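You operate a simulated robot arm through the tools that you are given. There is no shell and no other tool. Be economical: measure what you need, move in short steps, check, and stop when the job is done.

You are at the controls of a simulated two-armed robot. One attempt, no reset.

TASK
Fetch the hold tag and set it on the build bench. Then fetch the orange pad and set it on the tub table. Then put the white jug in the tub two. The order counts. Set down upright: white jug.

It is judged by the outcome, as a careful person would: the job done as asked, and still so three seconds after it is handed in. It fails if anything else is knocked over, pushed out of place, dropped, spilled or broken.

THE ROBOT
Two 7-joint arms with two-finger parallel grippers on one trunk, on a base that drives. Base frame: it is fixed to the floor where the robot stands at the start and does not move with it; the origin is under the middle of the robot, x ahead of it, y to its left, z up. Readings come in mm, rad, newtons and seconds.
The left shoulder is at the start at [50, 168, 1032], the right one opposite. With the tool pointing down near the work surface each hand reaches from about 220 to 660 mm from the robot's upright axis, wherever it stands, measured 20 degrees to its own side. Places, roughly: build bench [-1300, -900, 800]; orange pad [2000, 4250, 750]; tub table [-1100, 5600, 700]; tub two [1500, 1500, 750]; white jug [1250, 750, 750]. Payload 1.57 kg a hand.
Tool frame (each hand has its own): the origin (TCP) lies between the finger pads and is the grasp point; the fingertips stand 30 mm ahead of it; z points along the fingers, y is the line along which they close. Largest opening 80 mm; finger width 17, thickness 12; the body of the gripper, 40 by 82 mm, starts 80 mm behind the TCP.
Orientation is told as [roll, pitch, yaw] about the base's x, y, z axes, in that order, counted from this pose: with the fingers straight down and closing along the base's y, the tool's x points along the base's -x, its y along +y and its z along -z.

THE INTERFACE
- The arms move only by the tool step_arm. It takes "left_plan", "right_plan" or both (then of equal length, played together; a hand with none holds still); each is a list of rows, each a list of 3 entries, a list of its own where there are three numbers: the shift along the base's x, y, z in mm, then the turn, a rotation vector about the base's x, y, z in rad, then the closure, from 0 (fully open) to 1 (shut). In form: [[[dx, dy, dz], [rx, ry, rz], fingers], ...]. A call has 1 to 10 rows; each row is the pose to reach, as a shift and turn from the pose commanded when the call began. Rows are played at 5 a second. More than 50 mm and 0.15 rad between two rows, or a gripper value outside its range, and nothing of the call is played. Where a pose cannot be reached the arm comes as near as it can. A force on the tool above 40 N (or 10 N above the force at the start of the call, whichever is more), or a blocked arm, ends the call early, and 0.2 s more pass. The fingers move at their own pace (about 45 mm/s each) and stop on an object; they squeeze with about 22 N. The grip force told is the motor's: it shows also when the fingers shut on nothing. Time passes only in rows, and 0.2 s behind the last, so rows that repeat a pose let the fingers close. The reply holds the time, the measured pose of the TCP, the force on the tool along the base axes, the opening and the grip force, in the units named above and with some noise, with the torque about the TCP (base axes, N m) and any sound that the robot's microphone picked up, and new pictures: "show" is both (left out), scene, wrist or none (wrist: the cameras of the hands that moved).
- Cameras (640 x 400 px; columns grow to the right, rows downward): "scene" is now at [130, -21.6, 1255.4]; the picture's right is [-0.25, -0.97, 0.00], its down [-0.43, 0.11, -0.89] and it looks along [0.86, -0.23, -0.45] (base axes); focal length 293 px, centre (320, 200). "left" rides on the left gripper at [72, 7, -122] in its tool frame; the picture's right is [-0.09, 1.00, 0.00], its down [-0.84, -0.08, -0.54] and it looks along [-0.54, -0.05, 0.84] (tool axes); focal length 238 px, centre (320, 200). "right" rides on the right gripper at [72, -6, -122] in its tool frame; the picture's right is [0.09, 1.00, 0.00], its down [-0.84, 0.08, -0.54] and it looks along [-0.54, 0.05, 0.84] (tool axes); focal length 238 px, centre (320, 200). There is no depth. A picture from a camera that has moved, and an enlarged one, comes with that camera's place and axes in the base frame and with its lens.
- slide_trunk(by): slides the trunk up (or, below 0, down) by that many mm; the arms and the scene camera ride with it, the base frame stays. It gives what a move gives, with no picture.
- roll_base(legs): drives the robot by 1 to 6 legs, each [ahead, left, turn to the left] in mm, mm and rad, along the robot's own axes; the way and the turn of a leg run together, so that a leg with both is an arc; at most 1500 mm and 3.142 rad a leg. The arms and the cameras ride along, it lands a little off, and it stops where it bumps. It gives what a move gives, and a new picture of the scene camera.
- pan_tilt(pan, tilt): turns the head with the scene camera to pan (to the left, within 1.396 rad either way) and tilt (down, from -0.506 to 1.204), counted from straight ahead of the robot. It gives what a move gives, and a new picture of the scene camera.
- inspect(camera, box): a new picture of the part [left, top, right, bottom] of that camera's present view, enlarged. The clock stands still meanwhile.
- hand_in(): hands the job in; it is judged then, once.

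Work in short steps. Places have to be worked out from the pictures, the camera data and where the tool is seen: move nearer, look again, correct. Check each grasp and each placing, and mend what went wrong. You have 165 turns and 260 pictures in all, those below and enlarged ones among them. Open the grippers and draw the arms clear of the work before you hand the job in, unless the task says otherwise; then end with one line.

The tools are called after "Emit:" as name(argument=value, ...) on one line, values as JSON. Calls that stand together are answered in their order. step_arm: Moves the arms, as the interface text tells. Its arguments: {"type":"object","properties":{"left_plan":{"type":"array","items":{"type":"array"}},"right_plan":{"type":"array","items":{"type":"array"}},"show":{"type":"string","enum":["both","scene","wrist","none"]}},"required":[]} The other tools are called the same way: slide_trunk (by) slides the trunk up or down; roll_base (legs) drives the base; pan_tilt (pan, tilt) turns the head that bears the scene camera; inspect (camera, box) takes an enlarged picture of a part of a camera's view; hand_in () hands the job in.

At the start:

```text
t: 0.0
left_position: [472.5, 32.2, 1048.5]
left_tcp_rot: [0.0, -0.001, 0.001]
left_wrist_force: [0.1, 0.3, -0.6]
left_ft_torque: [-0.01, -0.04, -0.01]
left_grip_width: 79.9
left_grasp_force: 0.0
right_position: [307.9, -270.1, 1046.2]
right_tcp_rot: [0.003, -0.001, -0.001]
right_wrist_force: [0.6, -0.1, -0.1]
right_ft_torque: [0.01, 0.0, -0.02]
right_grip_width: 79.9
right_grasp_force: 0.0
trunk travel left (down, up): [-200.0, 243.0]
robot x, y, heading: [3.3, -0.8, 0.001]
head pan, tilt: [-0.255, 0.466]
```

scene: 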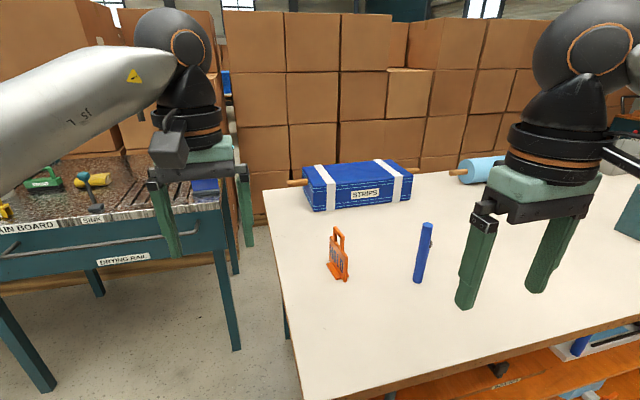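
right: 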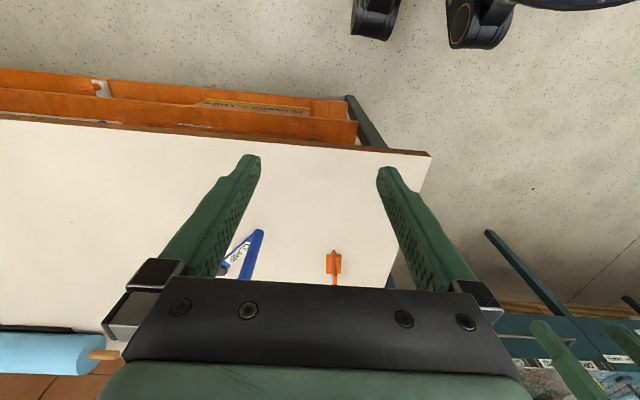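
left: 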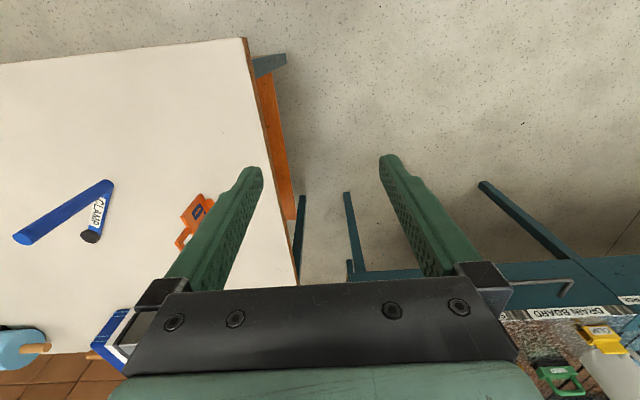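

The orange item on the table ahead may be the hold tag; I enlarge it to read it.

Emit:
inspect(camera="scene", box=[290, 210, 450, 310])

Emit:
inspect(camera="left", box=[80, 160, 240, 260])

```text
4.00 times, centred on (370, 260) of scene
camera zoom: at [130.0, -21.6, 1255.4], right [-0.25, -0.97, 0.0], down [-0.43, 0.11, -0.89], along [0.86, -0.23, -0.45], focal length 1171 px, centre (120, -40)
```

zoom: 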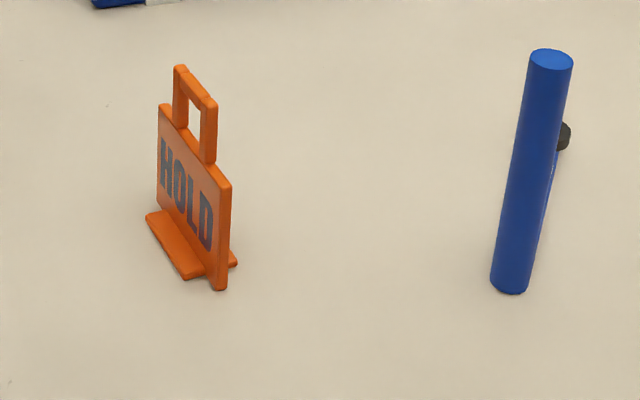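

```text
4.00 times, centred on (160, 210) of left
camera zoom: at [400.3, 38.9, 1170.8], right [0.09, 1.0, 0.0], down [0.84, -0.08, 0.54], along [0.54, -0.05, -0.84], focal length 953 px, centre (960, 160)
```

zoom: 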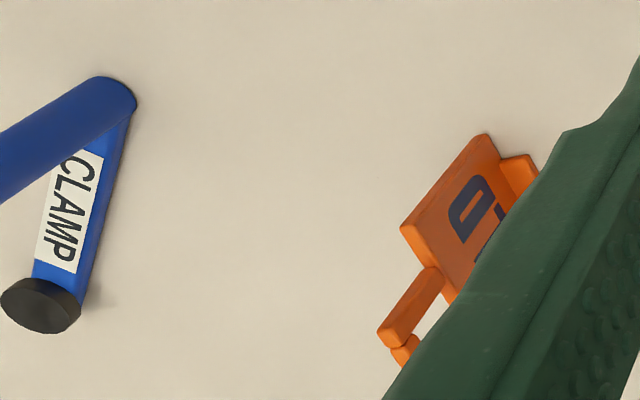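

The hold tag stands at about [655, -207], table top near z 785, its plate nearly along x. It is slightly beyond the right hand's reach, so I drive 80 mm ahead.

Emit:
roll_base(legs=[[80, 0, 0]])

```text
t: 1.1
left_position: [551.9, 31.9, 1047.6]
left_tcp_rot: [0.0, 0.002, 0.003]
left_wrist_force: [-0.4, 0.3, 0.3]
left_ft_torque: [0.02, 0.01, 0.04]
left_grip_width: 79.8
left_grasp_force: 0.0
right_position: [388.7, -270.4, 1045.7]
right_tcp_rot: [0.003, -0.002, 0.0]
right_wrist_force: [0.0, -0.1, -0.6]
right_ft_torque: [-0.02, -0.02, 0.03]
right_grip_width: 79.7
right_grasp_force: 0.1
trunk travel left (down, up): [-200.0, 243.0]
robot x, y, heading: [79.0, 1.1, 0.002]
head pan, tilt: [-0.255, 0.466]
camera scene: at [209.7, -21.4, 1255.3], right [-0.25, -0.97, 0.0], down [-0.44, 0.11, -0.89], along [0.86, -0.23, -0.45], focal length 293 px, centre (320, 200)
```

scene: 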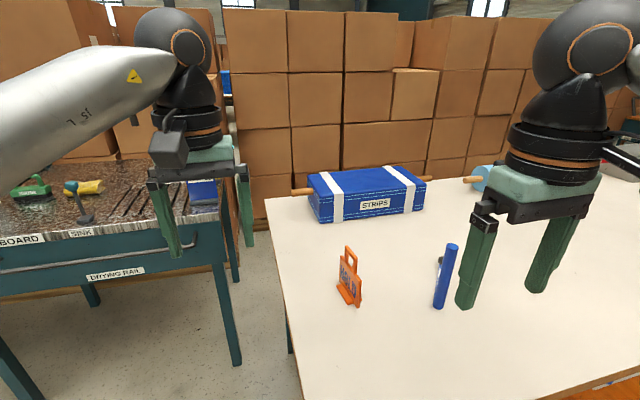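

I move the right hand above and just short of the tag, staying high, and look.

Emit:
step_arm(right_plan=[[[45, 12, 0], [0, 0, 0], 0], [[90, 24, 0], [0, 0, 0], 0], [[135, 36, 0], [0, 0, 0], 0], [[180, 48, 0], [0, 0, 0], 0], [[225, 58, 0], [0, 0, 0], 0], [[260, 62, 0], [0, 0, 0], 0], [[260, 62, 0], [0, 0, 0], 0]])

```text
t: 2.7
left_position: [552.2, 32.4, 1048.8]
left_tcp_rot: [0.0, 0.001, 0.002]
left_wrist_force: [0.6, -0.2, -0.3]
left_ft_torque: [-0.01, 0.01, 0.03]
left_grip_width: 80.0
left_grasp_force: 0.0
right_position: [588.3, -239.3, 1040.2]
right_tcp_rot: [0.001, -0.001, -0.002]
right_wrist_force: [-0.4, -0.6, 0.6]
right_ft_torque: [-0.02, 0.03, 0.0]
right_grip_width: 80.0
right_grasp_force: 0.0
right hand out of reach, approached as far as the arm can: row 5, 6, 7
trunk travel left (down, up): [-200.0, 243.0]
robot x, y, heading: [78.4, -1.1, 0.001]
head pan, tilt: [-0.255, 0.466]
camera scene: at [209.0, -21.4, 1255.4], right [-0.25, -0.97, 0.0], down [-0.43, 0.11, -0.89], along [0.86, -0.23, -0.45], focal length 293 px, centre (320, 200)
camera right: at [515.0, -246.0, 1159.8], right [-0.09, 1.0, 0.0], down [0.84, 0.07, 0.54], along [0.54, 0.05, -0.84], focal length 238 px, centre (320, 200)
```

scene: 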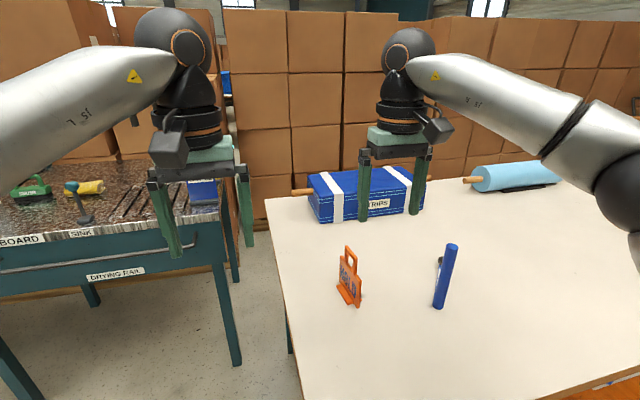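
right: 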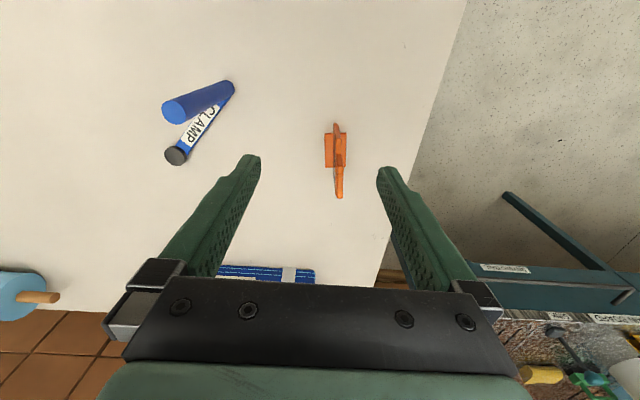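

The wrist view confirms the tag centre at about [656, -207]; up high the arm falls short, but lower it reaches farther. I align in y and go down short of the tag.

Emit:
step_arm(right_plan=[[[0, 32, -30], [0, 0, 0], 0], [[0, 32, -70], [0, 0, 0], 0], [[0, 32, -105], [0, 0, 0], 0], [[0, 32, -105], [0, 0, 0], 0]])

```text
t: 3.7
left_position: [551.6, 32.2, 1048.9]
left_tcp_rot: [-0.001, -0.001, 0.002]
left_wrist_force: [0.7, -0.1, 0.7]
left_ft_torque: [-0.01, -0.02, 0.01]
left_grip_width: 80.1
left_grasp_force: 0.0
right_position: [584.4, -206.9, 936.2]
right_tcp_rot: [0.001, 0.001, 0.0]
right_wrist_force: [0.2, 0.2, 0.0]
right_ft_torque: [-0.02, 0.01, -0.04]
right_grip_width: 80.0
right_grasp_force: 0.0
right hand out of reach, approached as far as the arm can: row 1
trunk travel left (down, up): [-200.0, 243.0]
robot x, y, heading: [79.6, -0.1, 0.002]
head pan, tilt: [-0.255, 0.466]
camera scene: at [209.1, -21.4, 1255.4], right [-0.25, -0.97, 0.0], down [-0.44, 0.11, -0.89], along [0.86, -0.23, -0.45], focal length 293 px, centre (320, 200)
camera right: at [512.8, -214.6, 1056.4], right [-0.09, 1.0, 0.0], down [0.84, 0.08, 0.54], along [0.54, 0.05, -0.84], focal length 238 px, centre (320, 200)
```

scene: 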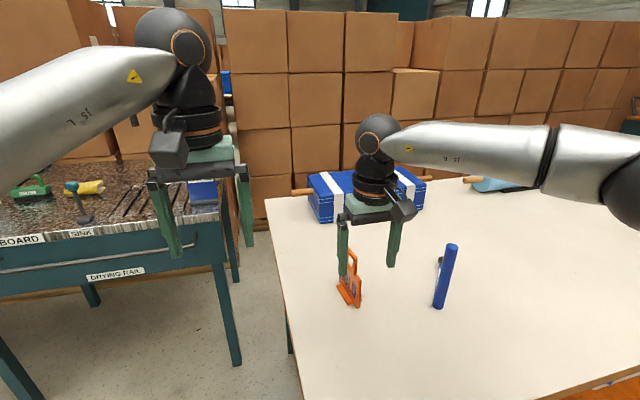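
right: 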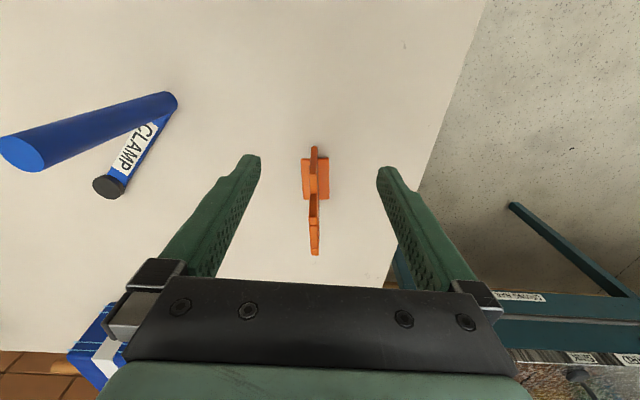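

The tag is centred between the fingers. I go forward to x 656 and down to z about 868.

Emit:
step_arm(right_plan=[[[10, 0, -35], [0, 0, 0], 0], [[40, 0, -65], [0, 0, 0], 0], [[71, 0, -68], [0, 0, 0], 0], [[71, 0, -68], [0, 0, 0], 0]])

```text
t: 4.7
left_position: [552.4, 32.4, 1048.7]
left_tcp_rot: [0.0, 0.0, 0.001]
left_wrist_force: [-0.8, 0.4, 0.4]
left_ft_torque: [-0.04, -0.02, 0.02]
left_grip_width: 79.8
left_grasp_force: 0.2
right_position: [610.2, -232.3, 876.6]
right_tcp_rot: [0.001, -0.002, -0.001]
right_wrist_force: [0.0, 0.3, 0.7]
right_ft_torque: [-0.02, 0.01, 0.03]
right_grip_width: 80.4
right_grasp_force: 0.0
right hand out of reach, approached as far as the arm can: row 2, 3, 4
trunk travel left (down, up): [-200.0, 243.0]
robot x, y, heading: [83.1, -0.3, -0.001]
head pan, tilt: [-0.255, 0.466]
camera scene: at [209.1, -21.4, 1255.4], right [-0.25, -0.97, 0.0], down [-0.44, 0.11, -0.89], along [0.86, -0.23, -0.45], focal length 293 px, centre (320, 200)
camera right: at [536.7, -238.0, 995.9], right [-0.09, 1.0, 0.0], down [0.84, 0.08, 0.54], along [0.54, 0.05, -0.84], focal length 238 px, centre (320, 200)
```

scene: 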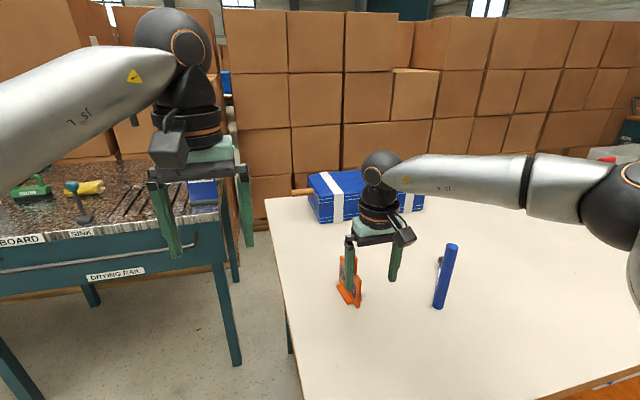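
right: 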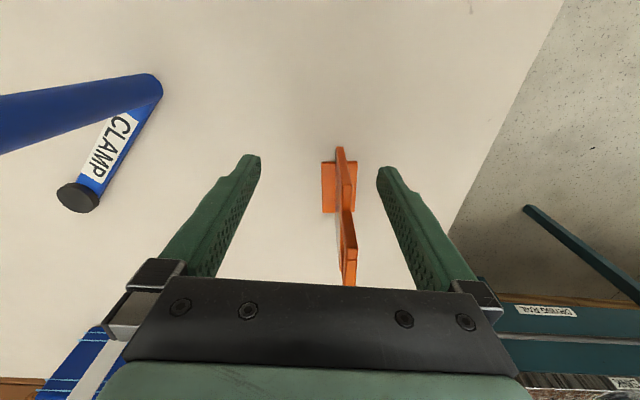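

The arm is at its limit; I realign in y, then drive the base 60 mm ahead with the fingers straddling the tag.

Emit:
step_arm(right_plan=[[[-10, 13, 0], [0, 0, 0], 0], [[-18, 26, 0], [0, 0, 0], 0], [[-18, 26, 0], [0, 0, 0], 0]], show="wrist")

Emit:
roll_base(legs=[[60, 0, 0]])

```text
t: 5.5
left_position: [551.8, 31.9, 1048.6]
left_tcp_rot: [0.0, 0.0, 0.002]
left_wrist_force: [0.3, 0.8, -0.2]
left_ft_torque: [-0.01, 0.0, -0.04]
left_grip_width: 80.2
left_grasp_force: 0.2
right_position: [590.6, -204.7, 875.9]
right_tcp_rot: [0.0, -0.002, 0.0]
right_wrist_force: [-1.1, 0.0, -0.5]
right_ft_torque: [0.01, 0.02, -0.02]
right_grip_width: 80.1
right_grasp_force: 0.1
trunk travel left (down, up): [-200.0, 243.0]
robot x, y, heading: [80.0, 0.4, -0.0]
head pan, tilt: [-0.255, 0.466]
camera right: at [518.1, -211.4, 995.3], right [-0.09, 1.0, 0.0], down [0.84, 0.08, 0.54], along [0.54, 0.05, -0.84], focal length 238 px, centre (320, 200)
```

right: 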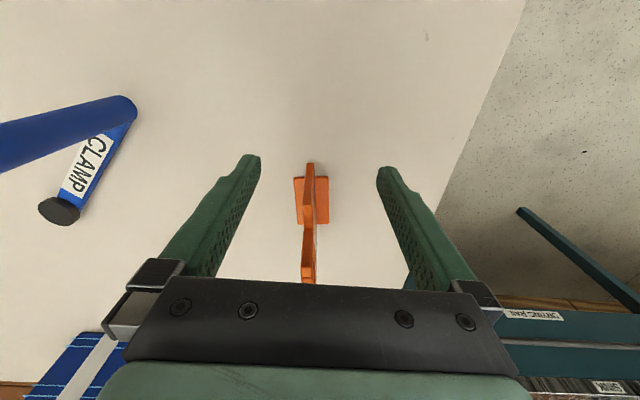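

```text
t: 6.4
left_position: [612.7, 32.7, 1047.2]
left_tcp_rot: [0.001, 0.0, 0.003]
left_wrist_force: [0.3, 0.2, 0.2]
left_ft_torque: [-0.01, 0.04, 0.01]
left_grip_width: 79.8
left_grasp_force: 0.0
right_position: [650.6, -203.5, 874.9]
right_tcp_rot: [0.003, 0.0, 0.0]
right_wrist_force: [0.3, -0.6, -0.4]
right_ft_torque: [-0.03, -0.01, -0.03]
right_grip_width: 80.1
right_grasp_force: 0.1
trunk travel left (down, up): [-200.0, 243.0]
robot x, y, heading: [138.2, 3.5, -0.002]
head pan, tilt: [-0.255, 0.466]
camera scene: at [269.1, -21.4, 1255.3], right [-0.25, -0.97, 0.0], down [-0.44, 0.11, -0.89], along [0.86, -0.22, -0.45], focal length 293 px, centre (320, 200)
```

scene: 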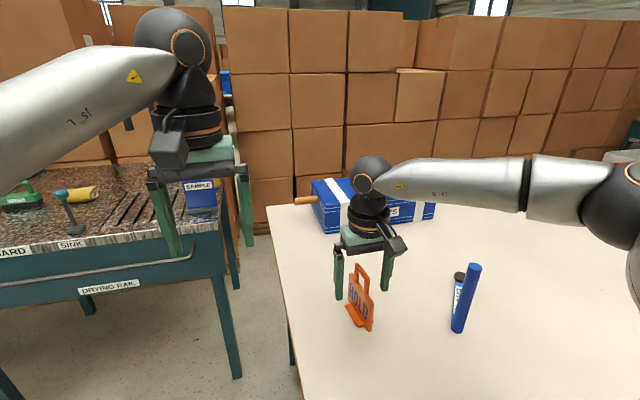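

I check the wrist view before closing.

Emit:
inspect(camera="right", box=[160, 100, 480, 300])

Emit:
inspect(camera="scene", box=[300, 220, 460, 345])

```text
2.00 times, centred on (320, 200) of right
camera zoom: at [578.1, -211.3, 995.1], right [-0.09, 1.0, 0.0], down [0.84, 0.08, 0.54], along [0.54, 0.05, -0.84], focal length 477 px, centre (320, 200)
```

zoom: 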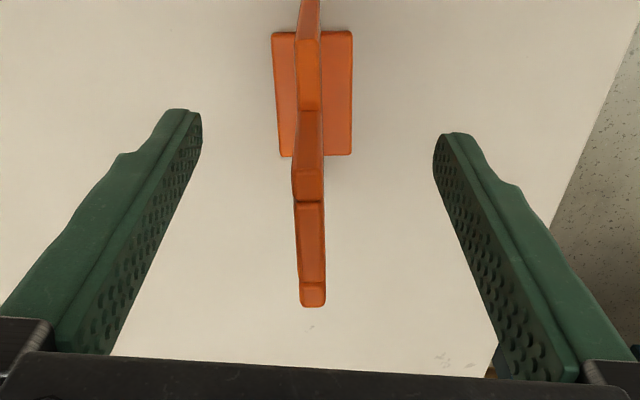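

```text
3.20 times, centred on (380, 282) of scene
camera zoom: at [269.1, -21.4, 1255.3], right [-0.25, -0.97, 0.0], down [-0.44, 0.11, -0.89], along [0.86, -0.22, -0.45], focal length 937 px, centre (128, -64)
```

zoom: 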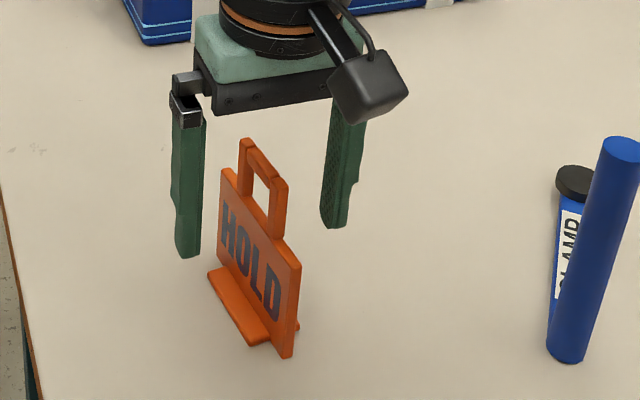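

The handle is centred between the fingers. I lower 10 mm and close.

Emit:
step_arm(right_plan=[[[3, -2, -12], [0, 0, 0], 0], [[3, -2, -12], [0, 0, 0], 0.6], [[3, -2, -12], [0, 0, 0], 1], [[3, -2, -12], [0, 0, 0], 1], [[3, -2, -12], [0, 0, 0], 1], [[3, -2, -12], [0, 0, 0], 1], [[3, -2, -12], [0, 0, 0], 1]])

```text
t: 8.0
left_position: [611.1, 32.5, 1048.7]
left_tcp_rot: [0.001, 0.001, 0.001]
left_wrist_force: [0.5, 0.1, -1.1]
left_ft_torque: [0.01, -0.02, -0.04]
left_grip_width: 80.2
left_grasp_force: 0.1
right_position: [651.8, -206.9, 863.4]
right_tcp_rot: [0.002, -0.002, 0.0]
right_wrist_force: [-0.6, 0.9, 0.6]
right_ft_torque: [0.03, 0.0, 0.01]
right_grip_width: 7.6
right_grasp_force: 22.3
trunk travel left (down, up): [-200.0, 243.0]
robot x, y, heading: [141.0, -2.6, 0.001]
head pan, tilt: [-0.255, 0.466]
camera scene: at [268.6, -21.3, 1255.4], right [-0.25, -0.97, 0.0], down [-0.44, 0.11, -0.89], along [0.86, -0.22, -0.45], focal length 293 px, centre (320, 200)
camera right: at [578.0, -214.7, 983.8], right [-0.09, 1.0, 0.0], down [0.84, 0.08, 0.54], along [0.54, 0.05, -0.84], focal length 238 px, centre (320, 200)
```

scene: 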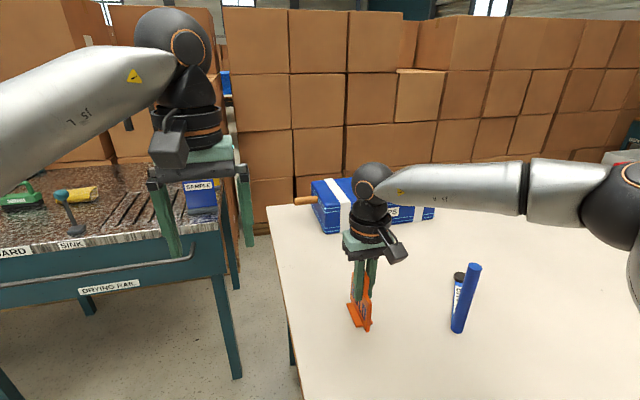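
right: 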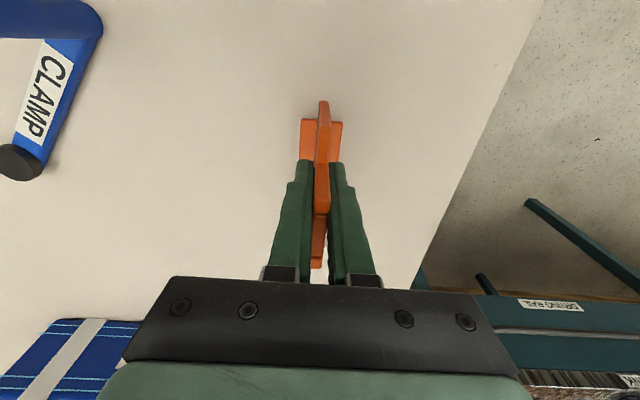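

Gripped, opening 7.6 mm. I lift straight up with the trunk.

Emit:
slide_trunk(by=150)

Emit:
roll_base(legs=[[-500, 0, 0]])

Emit:
pan_tilt(pan=-1.39, tilt=0.35)

```text
t: 9.8
left_position: [611.0, 32.9, 1196.8]
left_tcp_rot: [-0.001, 0.001, 0.003]
left_wrist_force: [-0.8, -0.2, 0.3]
left_ft_torque: [-0.01, -0.04, 0.0]
left_grip_width: 80.1
left_grasp_force: 0.0
right_position: [652.2, -207.4, 1014.0]
right_tcp_rot: [0.001, -0.002, 0.0]
right_wrist_force: [-0.6, 0.5, -1.2]
right_ft_torque: [-0.01, 0.0, 0.0]
right_grip_width: 7.6
right_grasp_force: 22.3
trunk travel left (down, up): [-350.0, 93.0]
robot x, y, heading: [138.5, -1.7, 0.001]
head pan, tilt: [-0.255, 0.466]
```

```text
t: 12.7
left_position: [120.5, 33.4, 1199.8]
left_tcp_rot: [0.002, 0.0, 0.007]
left_wrist_force: [-0.4, -0.1, 0.3]
left_ft_torque: [-0.02, -0.01, 0.03]
left_grip_width: 80.2
left_grasp_force: 0.1
right_position: [161.6, -205.9, 1013.7]
right_tcp_rot: [0.003, -0.002, 0.006]
right_wrist_force: [-0.2, 0.5, -0.2]
right_ft_torque: [-0.02, 0.04, 0.02]
right_grip_width: 7.7
right_grasp_force: 21.9
trunk travel left (down, up): [-350.0, 93.0]
robot x, y, heading: [-351.3, -1.6, 0.007]
head pan, tilt: [-0.255, 0.466]
camera scene: at [-222.3, -22.7, 1405.4], right [-0.24, -0.97, 0.0], down [-0.44, 0.11, -0.89], along [0.87, -0.22, -0.45], focal length 293 px, centre (320, 200)
```

scene: 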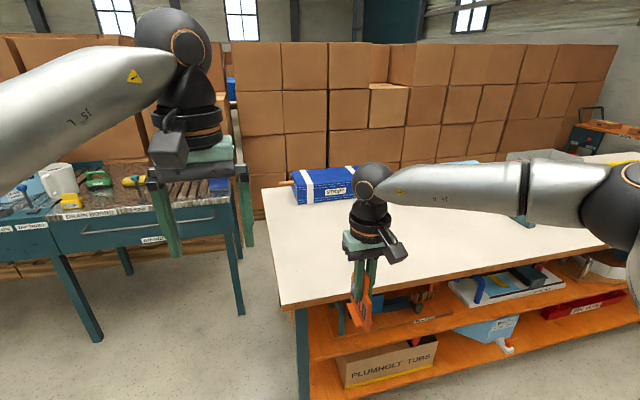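

```text
t: 14.0
left_position: [120.2, 33.6, 1198.8]
left_tcp_rot: [0.0, 0.0, 0.008]
left_wrist_force: [-0.8, 0.5, -0.2]
left_ft_torque: [0.0, -0.01, 0.0]
left_grip_width: 80.1
left_grasp_force: 0.1
right_position: [162.0, -206.5, 1013.8]
right_tcp_rot: [0.002, -0.002, 0.005]
right_wrist_force: [0.0, 0.4, -0.2]
right_ft_torque: [-0.02, 0.02, -0.01]
right_grip_width: 7.6
right_grasp_force: 22.0
trunk travel left (down, up): [-350.0, 93.0]
robot x, y, heading: [-351.9, 0.1, 0.008]
head pan, tilt: [-1.389, 0.351]
camera scene: at [-293.1, -91.7, 1416.1], right [-0.98, -0.19, 0.0], down [-0.07, 0.34, -0.94], along [0.18, -0.92, -0.34], focal length 293 px, centre (320, 200)
```

scene: 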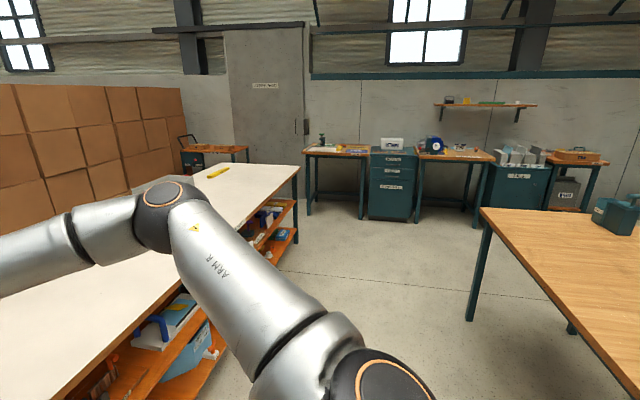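

The build bench is the wooden one whose near edge lies at x ≈ -900. I shift to y ≈ -700 and turn to face it, staying clear.

Emit:
roll_base(legs=[[150, -700, 0], [0, 0, -1.57], [0, 0, -1.57]])

Emit:
pan_tilt(pan=0, tilt=0.45)

```text
t: 28.2
left_position: [-664.6, -739.8, 1198.5]
left_tcp_rot: [0.0, 0.0, -3.121]
left_wrist_force: [-0.4, -0.8, 0.8]
left_ft_torque: [0.0, 0.02, -0.05]
left_grip_width: 79.9
left_grasp_force: 0.1
right_position: [-709.8, -500.8, 1013.7]
right_tcp_rot: [0.001, -0.001, -3.121]
right_wrist_force: [0.2, -0.2, 0.0]
right_ft_torque: [0.0, -0.02, 0.0]
right_grip_width: 7.9
right_grasp_force: 21.5
trunk travel left (down, up): [-350.0, 93.0]
robot x, y, heading: [-193.4, -694.5, -3.121]
head pan, tilt: [-1.389, 0.351]
camera scene: at [-250.1, -605.8, 1416.1], right [0.98, 0.2, 0.0], down [0.07, -0.34, -0.94], along [-0.19, 0.92, -0.34], focal length 293 px, centre (320, 200)
```

scene: 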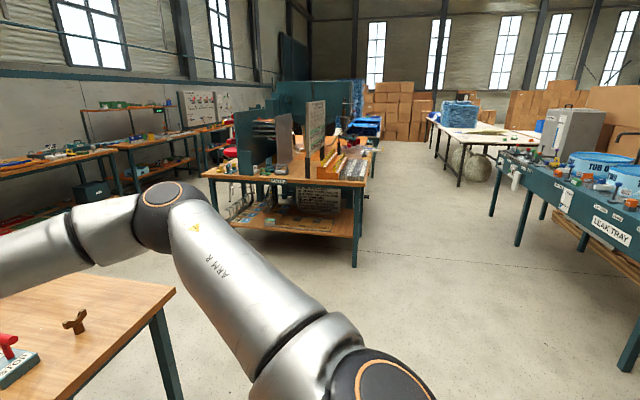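

```text
t: 29.7
left_position: [-663.4, -739.7, 1197.8]
left_tcp_rot: [-0.001, 0.0, -3.122]
left_wrist_force: [-0.3, 0.5, -0.2]
left_ft_torque: [0.02, -0.01, -0.04]
left_grip_width: 80.0
left_grasp_force: 0.2
right_position: [-708.8, -499.9, 1013.4]
right_tcp_rot: [0.001, 0.0, -3.121]
right_wrist_force: [-0.4, -0.9, 0.1]
right_ft_torque: [-0.03, -0.03, 0.02]
right_grip_width: 7.6
right_grasp_force: 21.9
trunk travel left (down, up): [-350.0, 93.0]
robot x, y, heading: [-196.2, -699.4, -3.121]
head pan, tilt: [0.0, 0.45]
camera scene: at [-323.2, -699.0, 1406.9], right [-0.02, 1.0, 0.0], down [0.44, 0.01, -0.9], along [-0.9, -0.02, -0.44], focal length 293 px, centre (320, 200)
```

scene: 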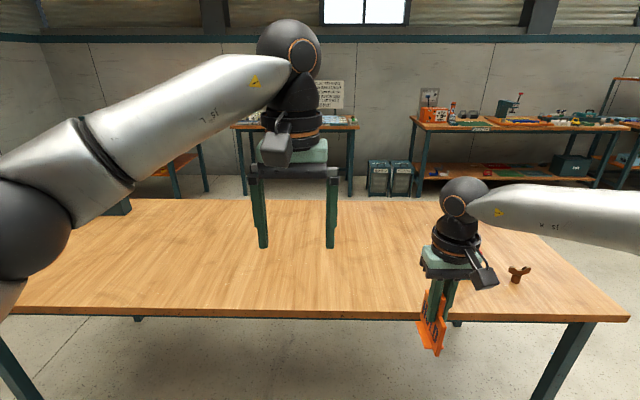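

The bench is clear around [-1040, -500]. I drive ahead 330 mm and look with the wrist.

Emit:
roll_base(legs=[[330, 0, 0]])

Emit:
inspect(camera="right", box=[0, 0, 640, 400])

```text
t: 31.9
left_position: [-997.6, -750.5, 1198.1]
left_tcp_rot: [0.001, 0.002, -3.115]
left_wrist_force: [0.1, -0.5, -0.3]
left_ft_torque: [0.0, -0.03, -0.04]
left_grip_width: 79.9
left_grasp_force: 0.1
right_position: [-1043.0, -511.3, 1013.4]
right_tcp_rot: [0.002, -0.002, -3.116]
right_wrist_force: [-0.2, -0.4, -0.9]
right_ft_torque: [-0.01, -0.02, 0.0]
right_grip_width: 7.7
right_grasp_force: 21.3
trunk travel left (down, up): [-350.0, 93.0]
robot x, y, heading: [-526.3, -702.8, -3.115]
head pan, tilt: [0.0, 0.45]
camera scene: at [-656.4, -707.7, 1406.8], right [-0.03, 1.0, 0.0], down [0.44, 0.01, -0.9], along [-0.9, -0.02, -0.44], focal length 293 px, centre (320, 200)
```

scene: 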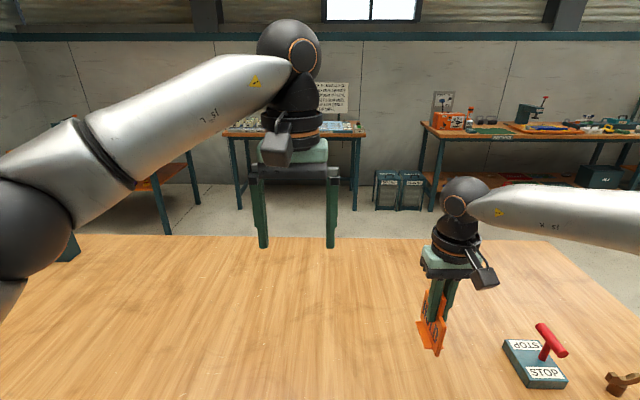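

```text
1.00 times, centred on (320, 200) of right (not enlarged: the box is as wide or as high as the picture)
camera zoom: at [-972.0, -502.7, 1133.6], right [0.12, -0.99, 0.0], down [-0.83, -0.1, 0.54], along [-0.54, -0.07, -0.84], focal length 238 px, centre (320, 200)
```

zoom: 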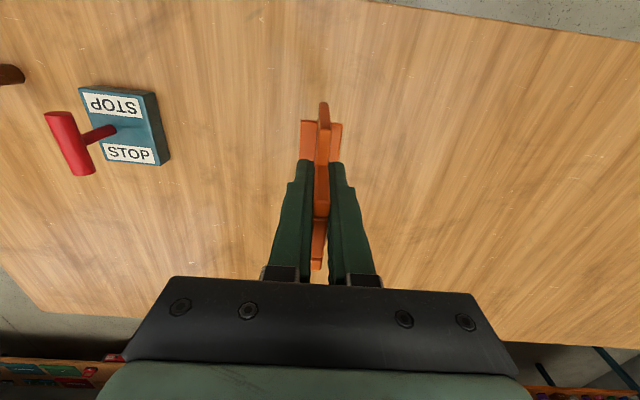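

The place is free. I lower 110 mm with the trunk, then look.

Emit:
slide_trunk(by=-110)

Emit:
step_arm(right_plan=[[[0, 0, -8], [0, 0, 0], 1], [[0, 0, -16], [0, 0, 0], 1]])

```text
t: 33.4
left_position: [-996.1, -750.7, 1088.9]
left_tcp_rot: [0.001, 0.001, -3.115]
left_wrist_force: [0.5, -0.1, 0.0]
left_ft_torque: [-0.02, 0.0, 0.0]
left_grip_width: 80.0
left_grasp_force: 0.0
right_position: [-1042.7, -511.4, 904.2]
right_tcp_rot: [0.002, -0.001, -3.115]
right_wrist_force: [0.6, 0.2, 0.6]
right_ft_torque: [-0.02, 0.0, 0.01]
right_grip_width: 7.7
right_grasp_force: 22.5
trunk travel left (down, up): [-240.0, 203.0]
robot x, y, heading: [-526.9, -706.1, -3.116]
head pan, tilt: [0.0, 0.45]
```

```text
t: 34.0
left_position: [-996.4, -749.3, 1088.3]
left_tcp_rot: [-0.001, -0.001, -3.116]
left_wrist_force: [-0.5, 0.1, -0.8]
left_ft_torque: [0.03, -0.03, 0.0]
left_grip_width: 79.9
left_grasp_force: 0.2
right_position: [-1040.2, -508.8, 888.0]
right_tcp_rot: [0.003, -0.004, -3.115]
right_wrist_force: [1.0, -0.1, -0.5]
right_ft_torque: [0.02, 0.02, 0.01]
right_grip_width: 7.7
right_grasp_force: 22.2
trunk travel left (down, up): [-240.0, 203.0]
robot x, y, heading: [-523.9, -703.9, -3.114]
head pan, tilt: [0.0, 0.45]
camera scene: at [-655.9, -707.6, 1296.9], right [-0.03, 1.0, 0.0], down [0.44, 0.01, -0.9], along [-0.9, -0.02, -0.44], focal length 293 px, centre (320, 200)
camera right: at [-969.2, -500.7, 1008.1], right [0.12, -0.99, 0.0], down [-0.83, -0.1, 0.54], along [-0.54, -0.07, -0.84], focal length 238 px, centre (320, 200)
```

scene: 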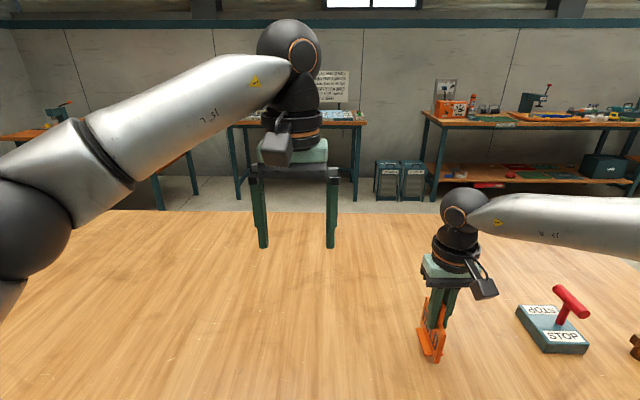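
right: 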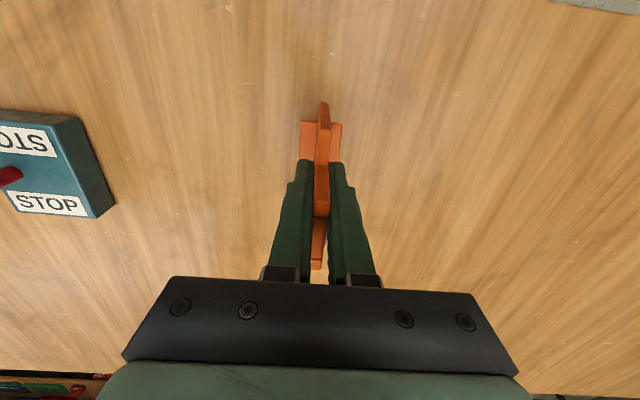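

No contact yet; I lower in small steps until the force shows the foot on the bench.

Emit:
step_arm(right_plan=[[[0, 0, -3], [0, 0, 0], 1], [[0, 0, -6], [0, 0, 0], 1], [[0, 0, -9], [0, 0, 0], 1], [[0, 0, -12], [0, 0, 0], 1]], show="none")

```text
t: 35.0
left_position: [-997.1, -750.1, 1088.3]
left_tcp_rot: [0.0, 0.001, -3.116]
left_wrist_force: [0.2, 0.5, 0.4]
left_ft_torque: [0.01, 0.0, -0.01]
left_grip_width: 80.0
left_grasp_force: 0.0
right_position: [-1037.8, -508.8, 876.8]
right_tcp_rot: [0.004, -0.004, -3.116]
right_wrist_force: [1.6, 0.9, 0.2]
right_ft_torque: [-0.01, -0.02, 0.01]
right_grip_width: 7.9
right_grasp_force: 22.0
right hand out of reach, approached as far as the arm can: row 1, 2, 3, 4
trunk travel left (down, up): [-240.0, 203.0]
robot x, y, heading: [-522.9, -705.1, -3.114]
head pan, tilt: [0.0, 0.45]
```

Emit:
step_arm(right_plan=[[[8, 0, -3], [0, 0, 0], 1], [[10, 0, -6], [0, 0, 0], 1], [[10, 0, -9], [0, 0, 0], 1], [[10, 0, -12], [0, 0, 0], 1]], show="wrist")

```text
t: 36.0
left_position: [-997.2, -749.5, 1089.1]
left_tcp_rot: [0.002, 0.0, -3.117]
left_wrist_force: [0.0, -0.3, 0.8]
left_ft_torque: [-0.02, 0.01, 0.04]
left_grip_width: 80.0
left_grasp_force: 0.0
right_position: [-1030.3, -508.9, 865.0]
right_tcp_rot: [0.002, -0.001, -3.115]
right_wrist_force: [-0.1, -0.2, -0.9]
right_ft_torque: [0.01, -0.03, 0.0]
right_grip_width: 7.3
right_grasp_force: 22.2
trunk travel left (down, up): [-240.0, 203.0]
robot x, y, heading: [-523.6, -706.2, -3.121]
head pan, tilt: [0.0, 0.45]
camera right: at [-957.4, -499.7, 984.7], right [0.12, -0.99, 0.0], down [-0.83, -0.1, 0.54], along [-0.54, -0.07, -0.84], focal length 238 px, centre (320, 200)
```

right: 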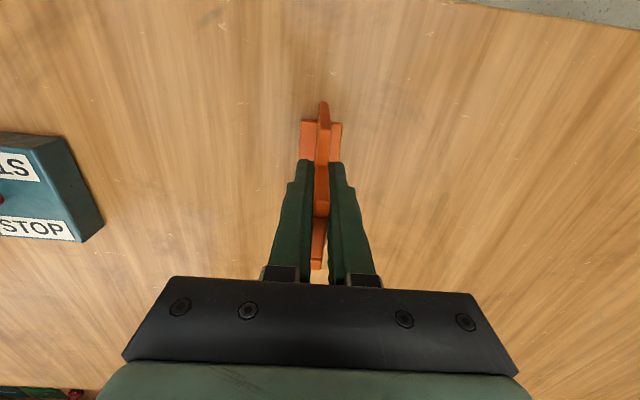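

Emit:
step_arm(right_plan=[[[0, 0, -3], [0, 0, 0], 1], [[0, 0, -6], [0, 0, 0], 1], [[0, 0, -9], [0, 0, 0], 1], [[0, 0, -12], [0, 0, 0], 1], [[0, 0, -15], [0, 0, 0], 1], [[0, 0, -18], [0, 0, 0], 1]], show="scene")

```text
t: 37.4
left_position: [-996.7, -750.7, 1088.8]
left_tcp_rot: [0.001, 0.0, -3.115]
left_wrist_force: [0.0, 0.4, -0.7]
left_ft_torque: [-0.01, -0.02, 0.01]
left_grip_width: 80.1
left_grasp_force: 0.0
right_position: [-1026.1, -508.1, 848.3]
right_tcp_rot: [0.003, -0.004, -3.114]
right_wrist_force: [0.7, -1.8, 15.8]
right_ft_torque: [0.03, 0.14, -0.02]
right_grip_width: 7.5
right_grasp_force: 22.1
trunk travel left (down, up): [-240.0, 203.0]
robot x, y, heading: [-524.1, -704.1, -3.114]
head pan, tilt: [0.0, 0.45]
camera scene: at [-655.0, -708.4, 1296.7], right [-0.03, 1.0, 0.0], down [0.43, 0.01, -0.9], along [-0.9, -0.02, -0.43], focal length 293 px, centre (320, 200)
```

scene: 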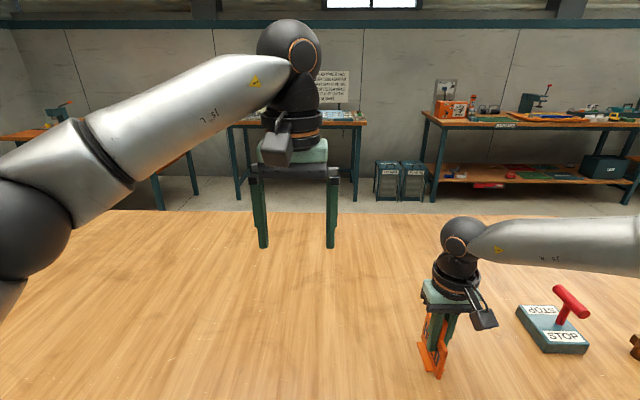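

Contact at z 848 (15.8 N up). I ease 1 mm, open, and lift away.

Emit:
step_arm(right_plan=[[[0, 0, 1], [0, 0, 0], 1], [[0, 0, 1], [0, 0, 0], 0.7], [[0, 0, 1], [0, 0, 0], 0.2], [[0, 0, 1], [0, 0, 0], 0.2], [[0, 0, 1], [0, 0, 0], 0.2], [[0, 0, 25], [0, 0, 0], 0.2], [[0, 0, 70], [0, 0, 0], 0.2], [[20, 0, 110], [0, 0, 0], 0.2]])

```text
t: 39.1
left_position: [-995.9, -750.9, 1088.7]
left_tcp_rot: [-0.001, 0.001, -3.115]
left_wrist_force: [-0.3, 0.9, -0.1]
left_ft_torque: [0.0, -0.03, -0.01]
left_grip_width: 79.9
left_grasp_force: 0.1
right_position: [-1006.1, -507.7, 959.4]
right_tcp_rot: [0.001, -0.002, -3.115]
right_wrist_force: [-0.5, 0.0, -0.5]
right_ft_torque: [0.01, 0.0, -0.02]
right_grip_width: 64.1
right_grasp_force: 0.1
trunk travel left (down, up): [-240.0, 203.0]
robot x, y, heading: [-522.9, -704.1, -3.112]
head pan, tilt: [0.0, 0.45]
camera scene: at [-655.2, -707.8, 1296.9], right [-0.03, 1.0, 0.0], down [0.43, 0.01, -0.9], along [-0.9, -0.02, -0.43], focal length 293 px, centre (320, 200)
camera right: at [-935.7, -499.6, 1079.6], right [0.12, -0.99, 0.0], down [-0.83, -0.1, 0.54], along [-0.54, -0.07, -0.84], focal length 238 px, centre (320, 200)
```

scene: 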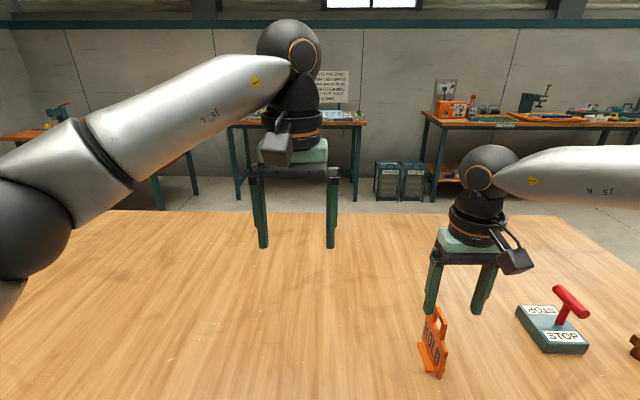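
right: 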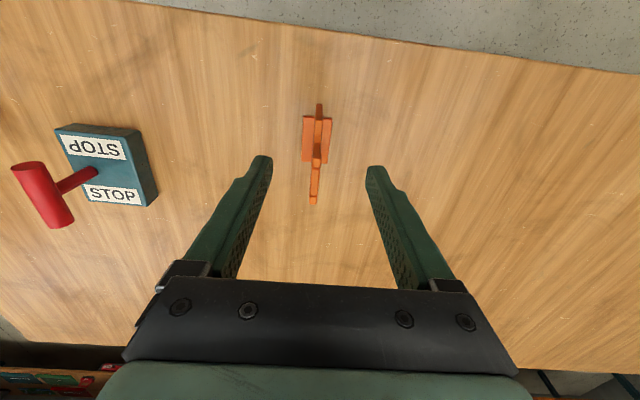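

The tag stands on the bench. I raise the trunk, back off, turn to +y and drive up the aisle (about x 250), looking as I go.

Emit:
slide_trunk(by=150)

Emit:
roll_base(legs=[[-330, 0, 0], [0, 0, -1.597], [750, 0, 0], [600, -430, 0]])

```text
t: 40.9
left_position: [-997.7, -750.7, 1239.5]
left_tcp_rot: [0.0, 0.0, -3.115]
left_wrist_force: [-0.2, -0.2, -0.7]
left_ft_torque: [0.0, 0.02, 0.01]
left_grip_width: 80.2
left_grasp_force: 0.0
right_position: [-1007.0, -507.5, 1109.4]
right_tcp_rot: [0.002, -0.001, -3.115]
right_wrist_force: [0.5, 0.4, -1.3]
right_ft_torque: [-0.02, 0.0, 0.03]
right_grip_width: 64.0
right_grasp_force: 0.0
trunk travel left (down, up): [-390.0, 53.0]
robot x, y, heading: [-522.8, -706.1, -3.12]
head pan, tilt: [0.0, 0.45]
```

```text
t: 54.6
left_position: [184.2, 1125.7, 1238.5]
left_tcp_rot: [-0.002, 0.0, 1.591]
left_wrist_force: [0.4, -0.2, 0.5]
left_ft_torque: [-0.02, 0.03, 0.03]
left_grip_width: 80.2
left_grasp_force: 0.1
right_position: [426.6, 1134.7, 1109.3]
right_tcp_rot: [0.002, -0.003, 1.591]
right_wrist_force: [0.2, -0.4, -0.3]
right_ft_torque: [-0.03, 0.01, 0.03]
right_grip_width: 63.9
right_grasp_force: 0.0
trunk travel left (down, up): [-390.0, 53.0]
robot x, y, heading: [226.9, 650.6, 1.591]
head pan, tilt: [0.0, 0.45]
camera scene: at [224.6, 787.7, 1446.8], right [1.0, 0.02, 0.0], down [0.01, -0.44, -0.9], along [-0.02, 0.9, -0.44], focal length 293 px, centre (320, 200)
```

scene: 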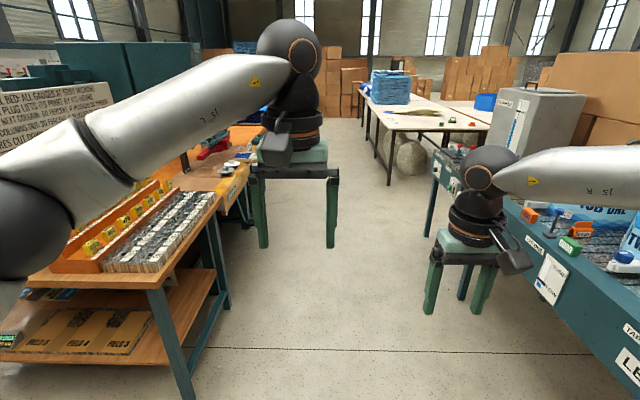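

I look right at the teal bench to learn where the jug and tubs are, and ahead-right for the pad.

Emit:
pan_tilt(pan=-1.2, tilt=0.5)

Emit:
pan_tilt(pan=-0.3, tilt=0.15)

```text
t: 56.0
left_position: [183.9, 1125.3, 1239.5]
left_tcp_rot: [0.0, -0.001, 1.592]
left_wrist_force: [-0.2, 0.1, -0.2]
left_ft_torque: [0.04, 0.03, 0.01]
left_grip_width: 80.1
left_grasp_force: 0.1
right_position: [427.0, 1135.1, 1109.7]
right_tcp_rot: [0.001, 0.0, 1.591]
right_wrist_force: [-0.6, 0.5, 0.8]
right_ft_torque: [0.04, -0.03, 0.04]
right_grip_width: 64.3
right_grasp_force: 0.0
trunk travel left (down, up): [-390.0, 53.0]
robot x, y, heading: [222.3, 655.2, 1.593]
head pan, tilt: [-1.201, 0.499]
camera scene: at [310.5, 730.4, 1442.4], right [0.38, -0.92, 0.0], down [-0.44, -0.18, -0.88], along [0.81, 0.34, -0.48], focal length 293 px, centre (320, 200)
```

scene: 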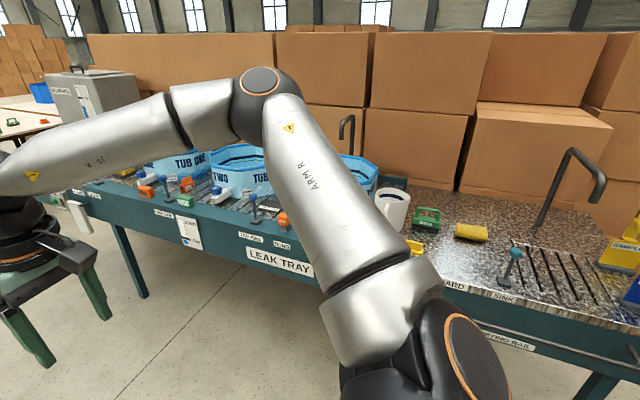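

```text
t: 57.2
left_position: [184.3, 1126.3, 1238.6]
left_tcp_rot: [0.0, 0.001, 1.592]
left_wrist_force: [0.7, 1.2, 0.5]
left_ft_torque: [0.04, 0.0, 0.0]
left_grip_width: 80.0
left_grasp_force: 0.0
right_position: [424.9, 1134.5, 1109.1]
right_tcp_rot: [0.001, -0.003, 1.59]
right_wrist_force: [0.1, 0.2, 0.4]
right_ft_torque: [-0.01, -0.02, 0.01]
right_grip_width: 64.2
right_grasp_force: 0.0
trunk travel left (down, up): [-390.0, 53.0]
robot x, y, heading: [224.9, 656.2, 1.593]
head pan, tilt: [-0.3, 0.15]
camera scene: at [252.0, 784.8, 1474.8], right [0.96, -0.28, 0.0], down [-0.04, -0.14, -0.99], along [0.27, 0.95, -0.15], focal length 293 px, centre (320, 200)
```

scene: 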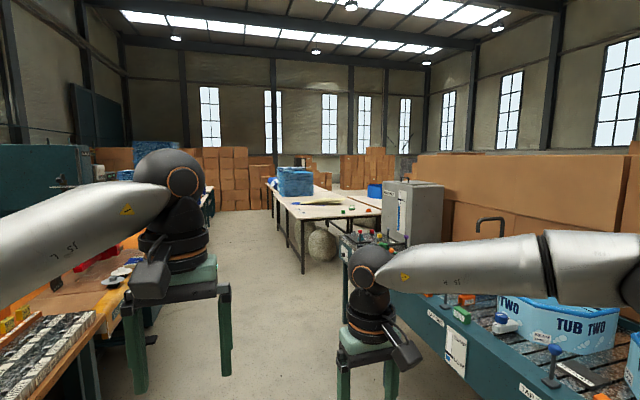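

Emit:
inspect(camera="scene", box=[260, 160, 440, 272])

```text
3.56 times, centred on (350, 216) of scene
camera zoom: at [252.0, 784.8, 1474.8], right [0.96, -0.28, 0.0], down [-0.04, -0.14, -0.99], along [0.27, 0.95, -0.15], focal length 1041 px, centre (213, 143)
```

zoom: 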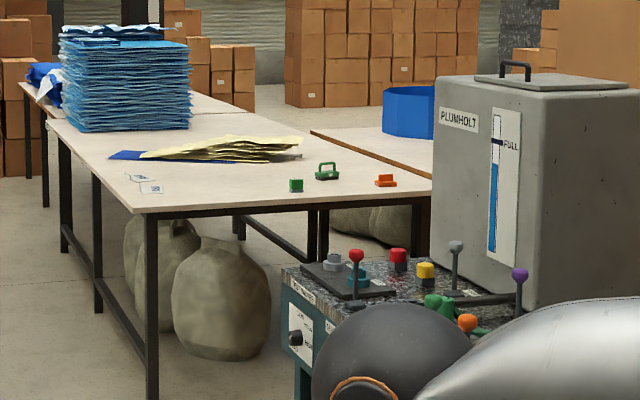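

The orange pad is likely the small orange thing on the white table at about [1930, 4280]. I drive up the aisle to y ≈ 3400 and look again.

Emit:
roll_base(legs=[[1350, -60, 0], [1300, -100, -0.02]])

Emit:
pan_tilt(pan=-1.2, tilt=0.3)

```text
t: 70.0
left_position: [263.5, 3771.6, 1238.9]
left_tcp_rot: [0.0, 0.001, 1.602]
left_wrist_force: [-0.3, 0.3, 0.4]
left_ft_torque: [0.0, -0.02, 0.0]
left_grip_width: 80.0
left_grasp_force: 0.1
right_position: [506.4, 3782.1, 1108.2]
right_tcp_rot: [0.002, -0.002, 1.601]
right_wrist_force: [-1.2, 0.1, 0.6]
right_ft_torque: [0.01, 0.02, -0.01]
right_grip_width: 64.2
right_grasp_force: 0.0
trunk travel left (down, up): [-390.0, 53.0]
robot x, y, heading: [307.2, 3300.0, 1.597]
head pan, tilt: [-0.3, 0.15]
camera scene: at [334.3, 3429.9, 1474.8], right [0.96, -0.27, 0.0], down [-0.04, -0.14, -0.99], along [0.26, 0.95, -0.15], focal length 293 px, centre (320, 200)
```

scene: 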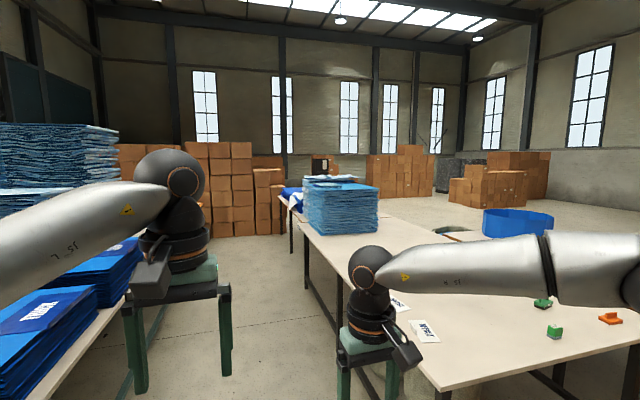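

```text
t: 71.2
left_position: [263.3, 3771.0, 1238.5]
left_tcp_rot: [0.001, -0.001, 1.6]
left_wrist_force: [-0.2, 0.0, 0.3]
left_ft_torque: [0.01, 0.01, -0.02]
left_grip_width: 80.1
left_grasp_force: 0.0
right_position: [504.8, 3780.9, 1109.7]
right_tcp_rot: [0.002, -0.003, 1.601]
right_wrist_force: [0.1, -1.3, 0.1]
right_ft_torque: [0.0, -0.02, -0.02]
right_grip_width: 64.0
right_grasp_force: 0.0
trunk travel left (down, up): [-390.0, 53.0]
robot x, y, heading: [308.8, 3297.0, 1.599]
head pan, tilt: [-1.201, 0.3]
camera scene: at [395.5, 3376.8, 1460.8], right [0.39, -0.92, 0.0], down [-0.27, -0.12, -0.96], along [0.88, 0.37, -0.3], focal length 293 px, centre (320, 200)
```

scene: 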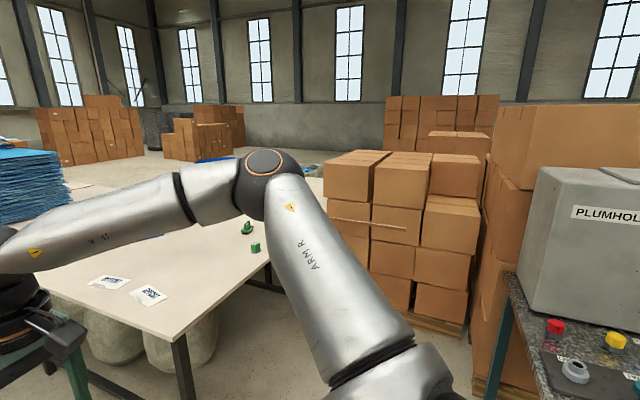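

Pad ≈ [1903, 4256]; table's near edge y ≈ 4095; boxes start about x 2300. I will strafe in front of the table so the pad lies to my right hand: robot to about [1710, 3690].

Emit:
roll_base(legs=[[370, 0, -0.028], [0, -1390, 0]])

Emit:
pan_tilt(pan=-0.35, tilt=0.6)

```text
t: 85.8
left_position: [1679.9, 4151.9, 1238.8]
left_tcp_rot: [0.0, 0.0, 1.591]
left_wrist_force: [0.0, -1.1, 0.0]
left_ft_torque: [-0.01, -0.02, -0.03]
left_grip_width: 80.0
left_grasp_force: 0.0
right_position: [1922.5, 4160.5, 1109.2]
right_tcp_rot: [0.002, -0.002, 1.591]
right_wrist_force: [0.4, 0.3, -0.5]
right_ft_torque: [-0.02, 0.02, 0.0]
right_grip_width: 63.8
right_grasp_force: 0.0
trunk travel left (down, up): [-390.0, 53.0]
robot x, y, heading: [1721.4, 3681.9, 1.588]
head pan, tilt: [-1.201, 0.3]
camera scene: at [1808.4, 3757.5, 1460.8], right [0.38, -0.92, 0.0], down [-0.27, -0.11, -0.96], along [0.88, 0.36, -0.3], focal length 293 px, centre (320, 200)
```

scene: 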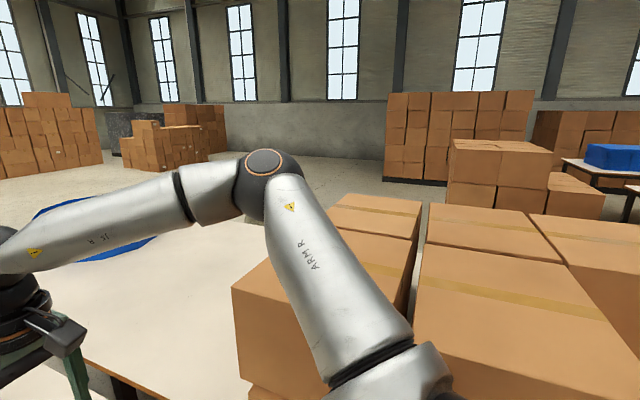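

```text
t: 87.0
left_position: [1680.2, 4152.0, 1238.2]
left_tcp_rot: [-0.001, 0.0, 1.59]
left_wrist_force: [0.0, -0.6, 0.6]
left_ft_torque: [0.02, -0.03, 0.01]
left_grip_width: 80.0
left_grasp_force: 0.1
right_position: [1922.1, 4160.8, 1108.2]
right_tcp_rot: [0.002, -0.002, 1.59]
right_wrist_force: [-0.2, 0.0, 0.1]
right_ft_torque: [-0.01, 0.03, 0.0]
right_grip_width: 64.1
right_grasp_force: 0.0
trunk travel left (down, up): [-390.0, 53.0]
robot x, y, heading: [1723.9, 3677.4, 1.591]
head pan, tilt: [-0.351, 0.6]
camera scene: at [1750.8, 3805.5, 1433.3], right [0.95, -0.33, 0.0], down [-0.18, -0.53, -0.83], along [0.27, 0.78, -0.56], focal length 293 px, centre (320, 200)
```

scene: 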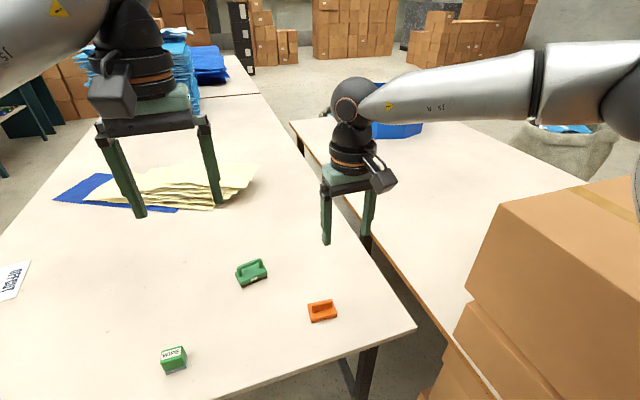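

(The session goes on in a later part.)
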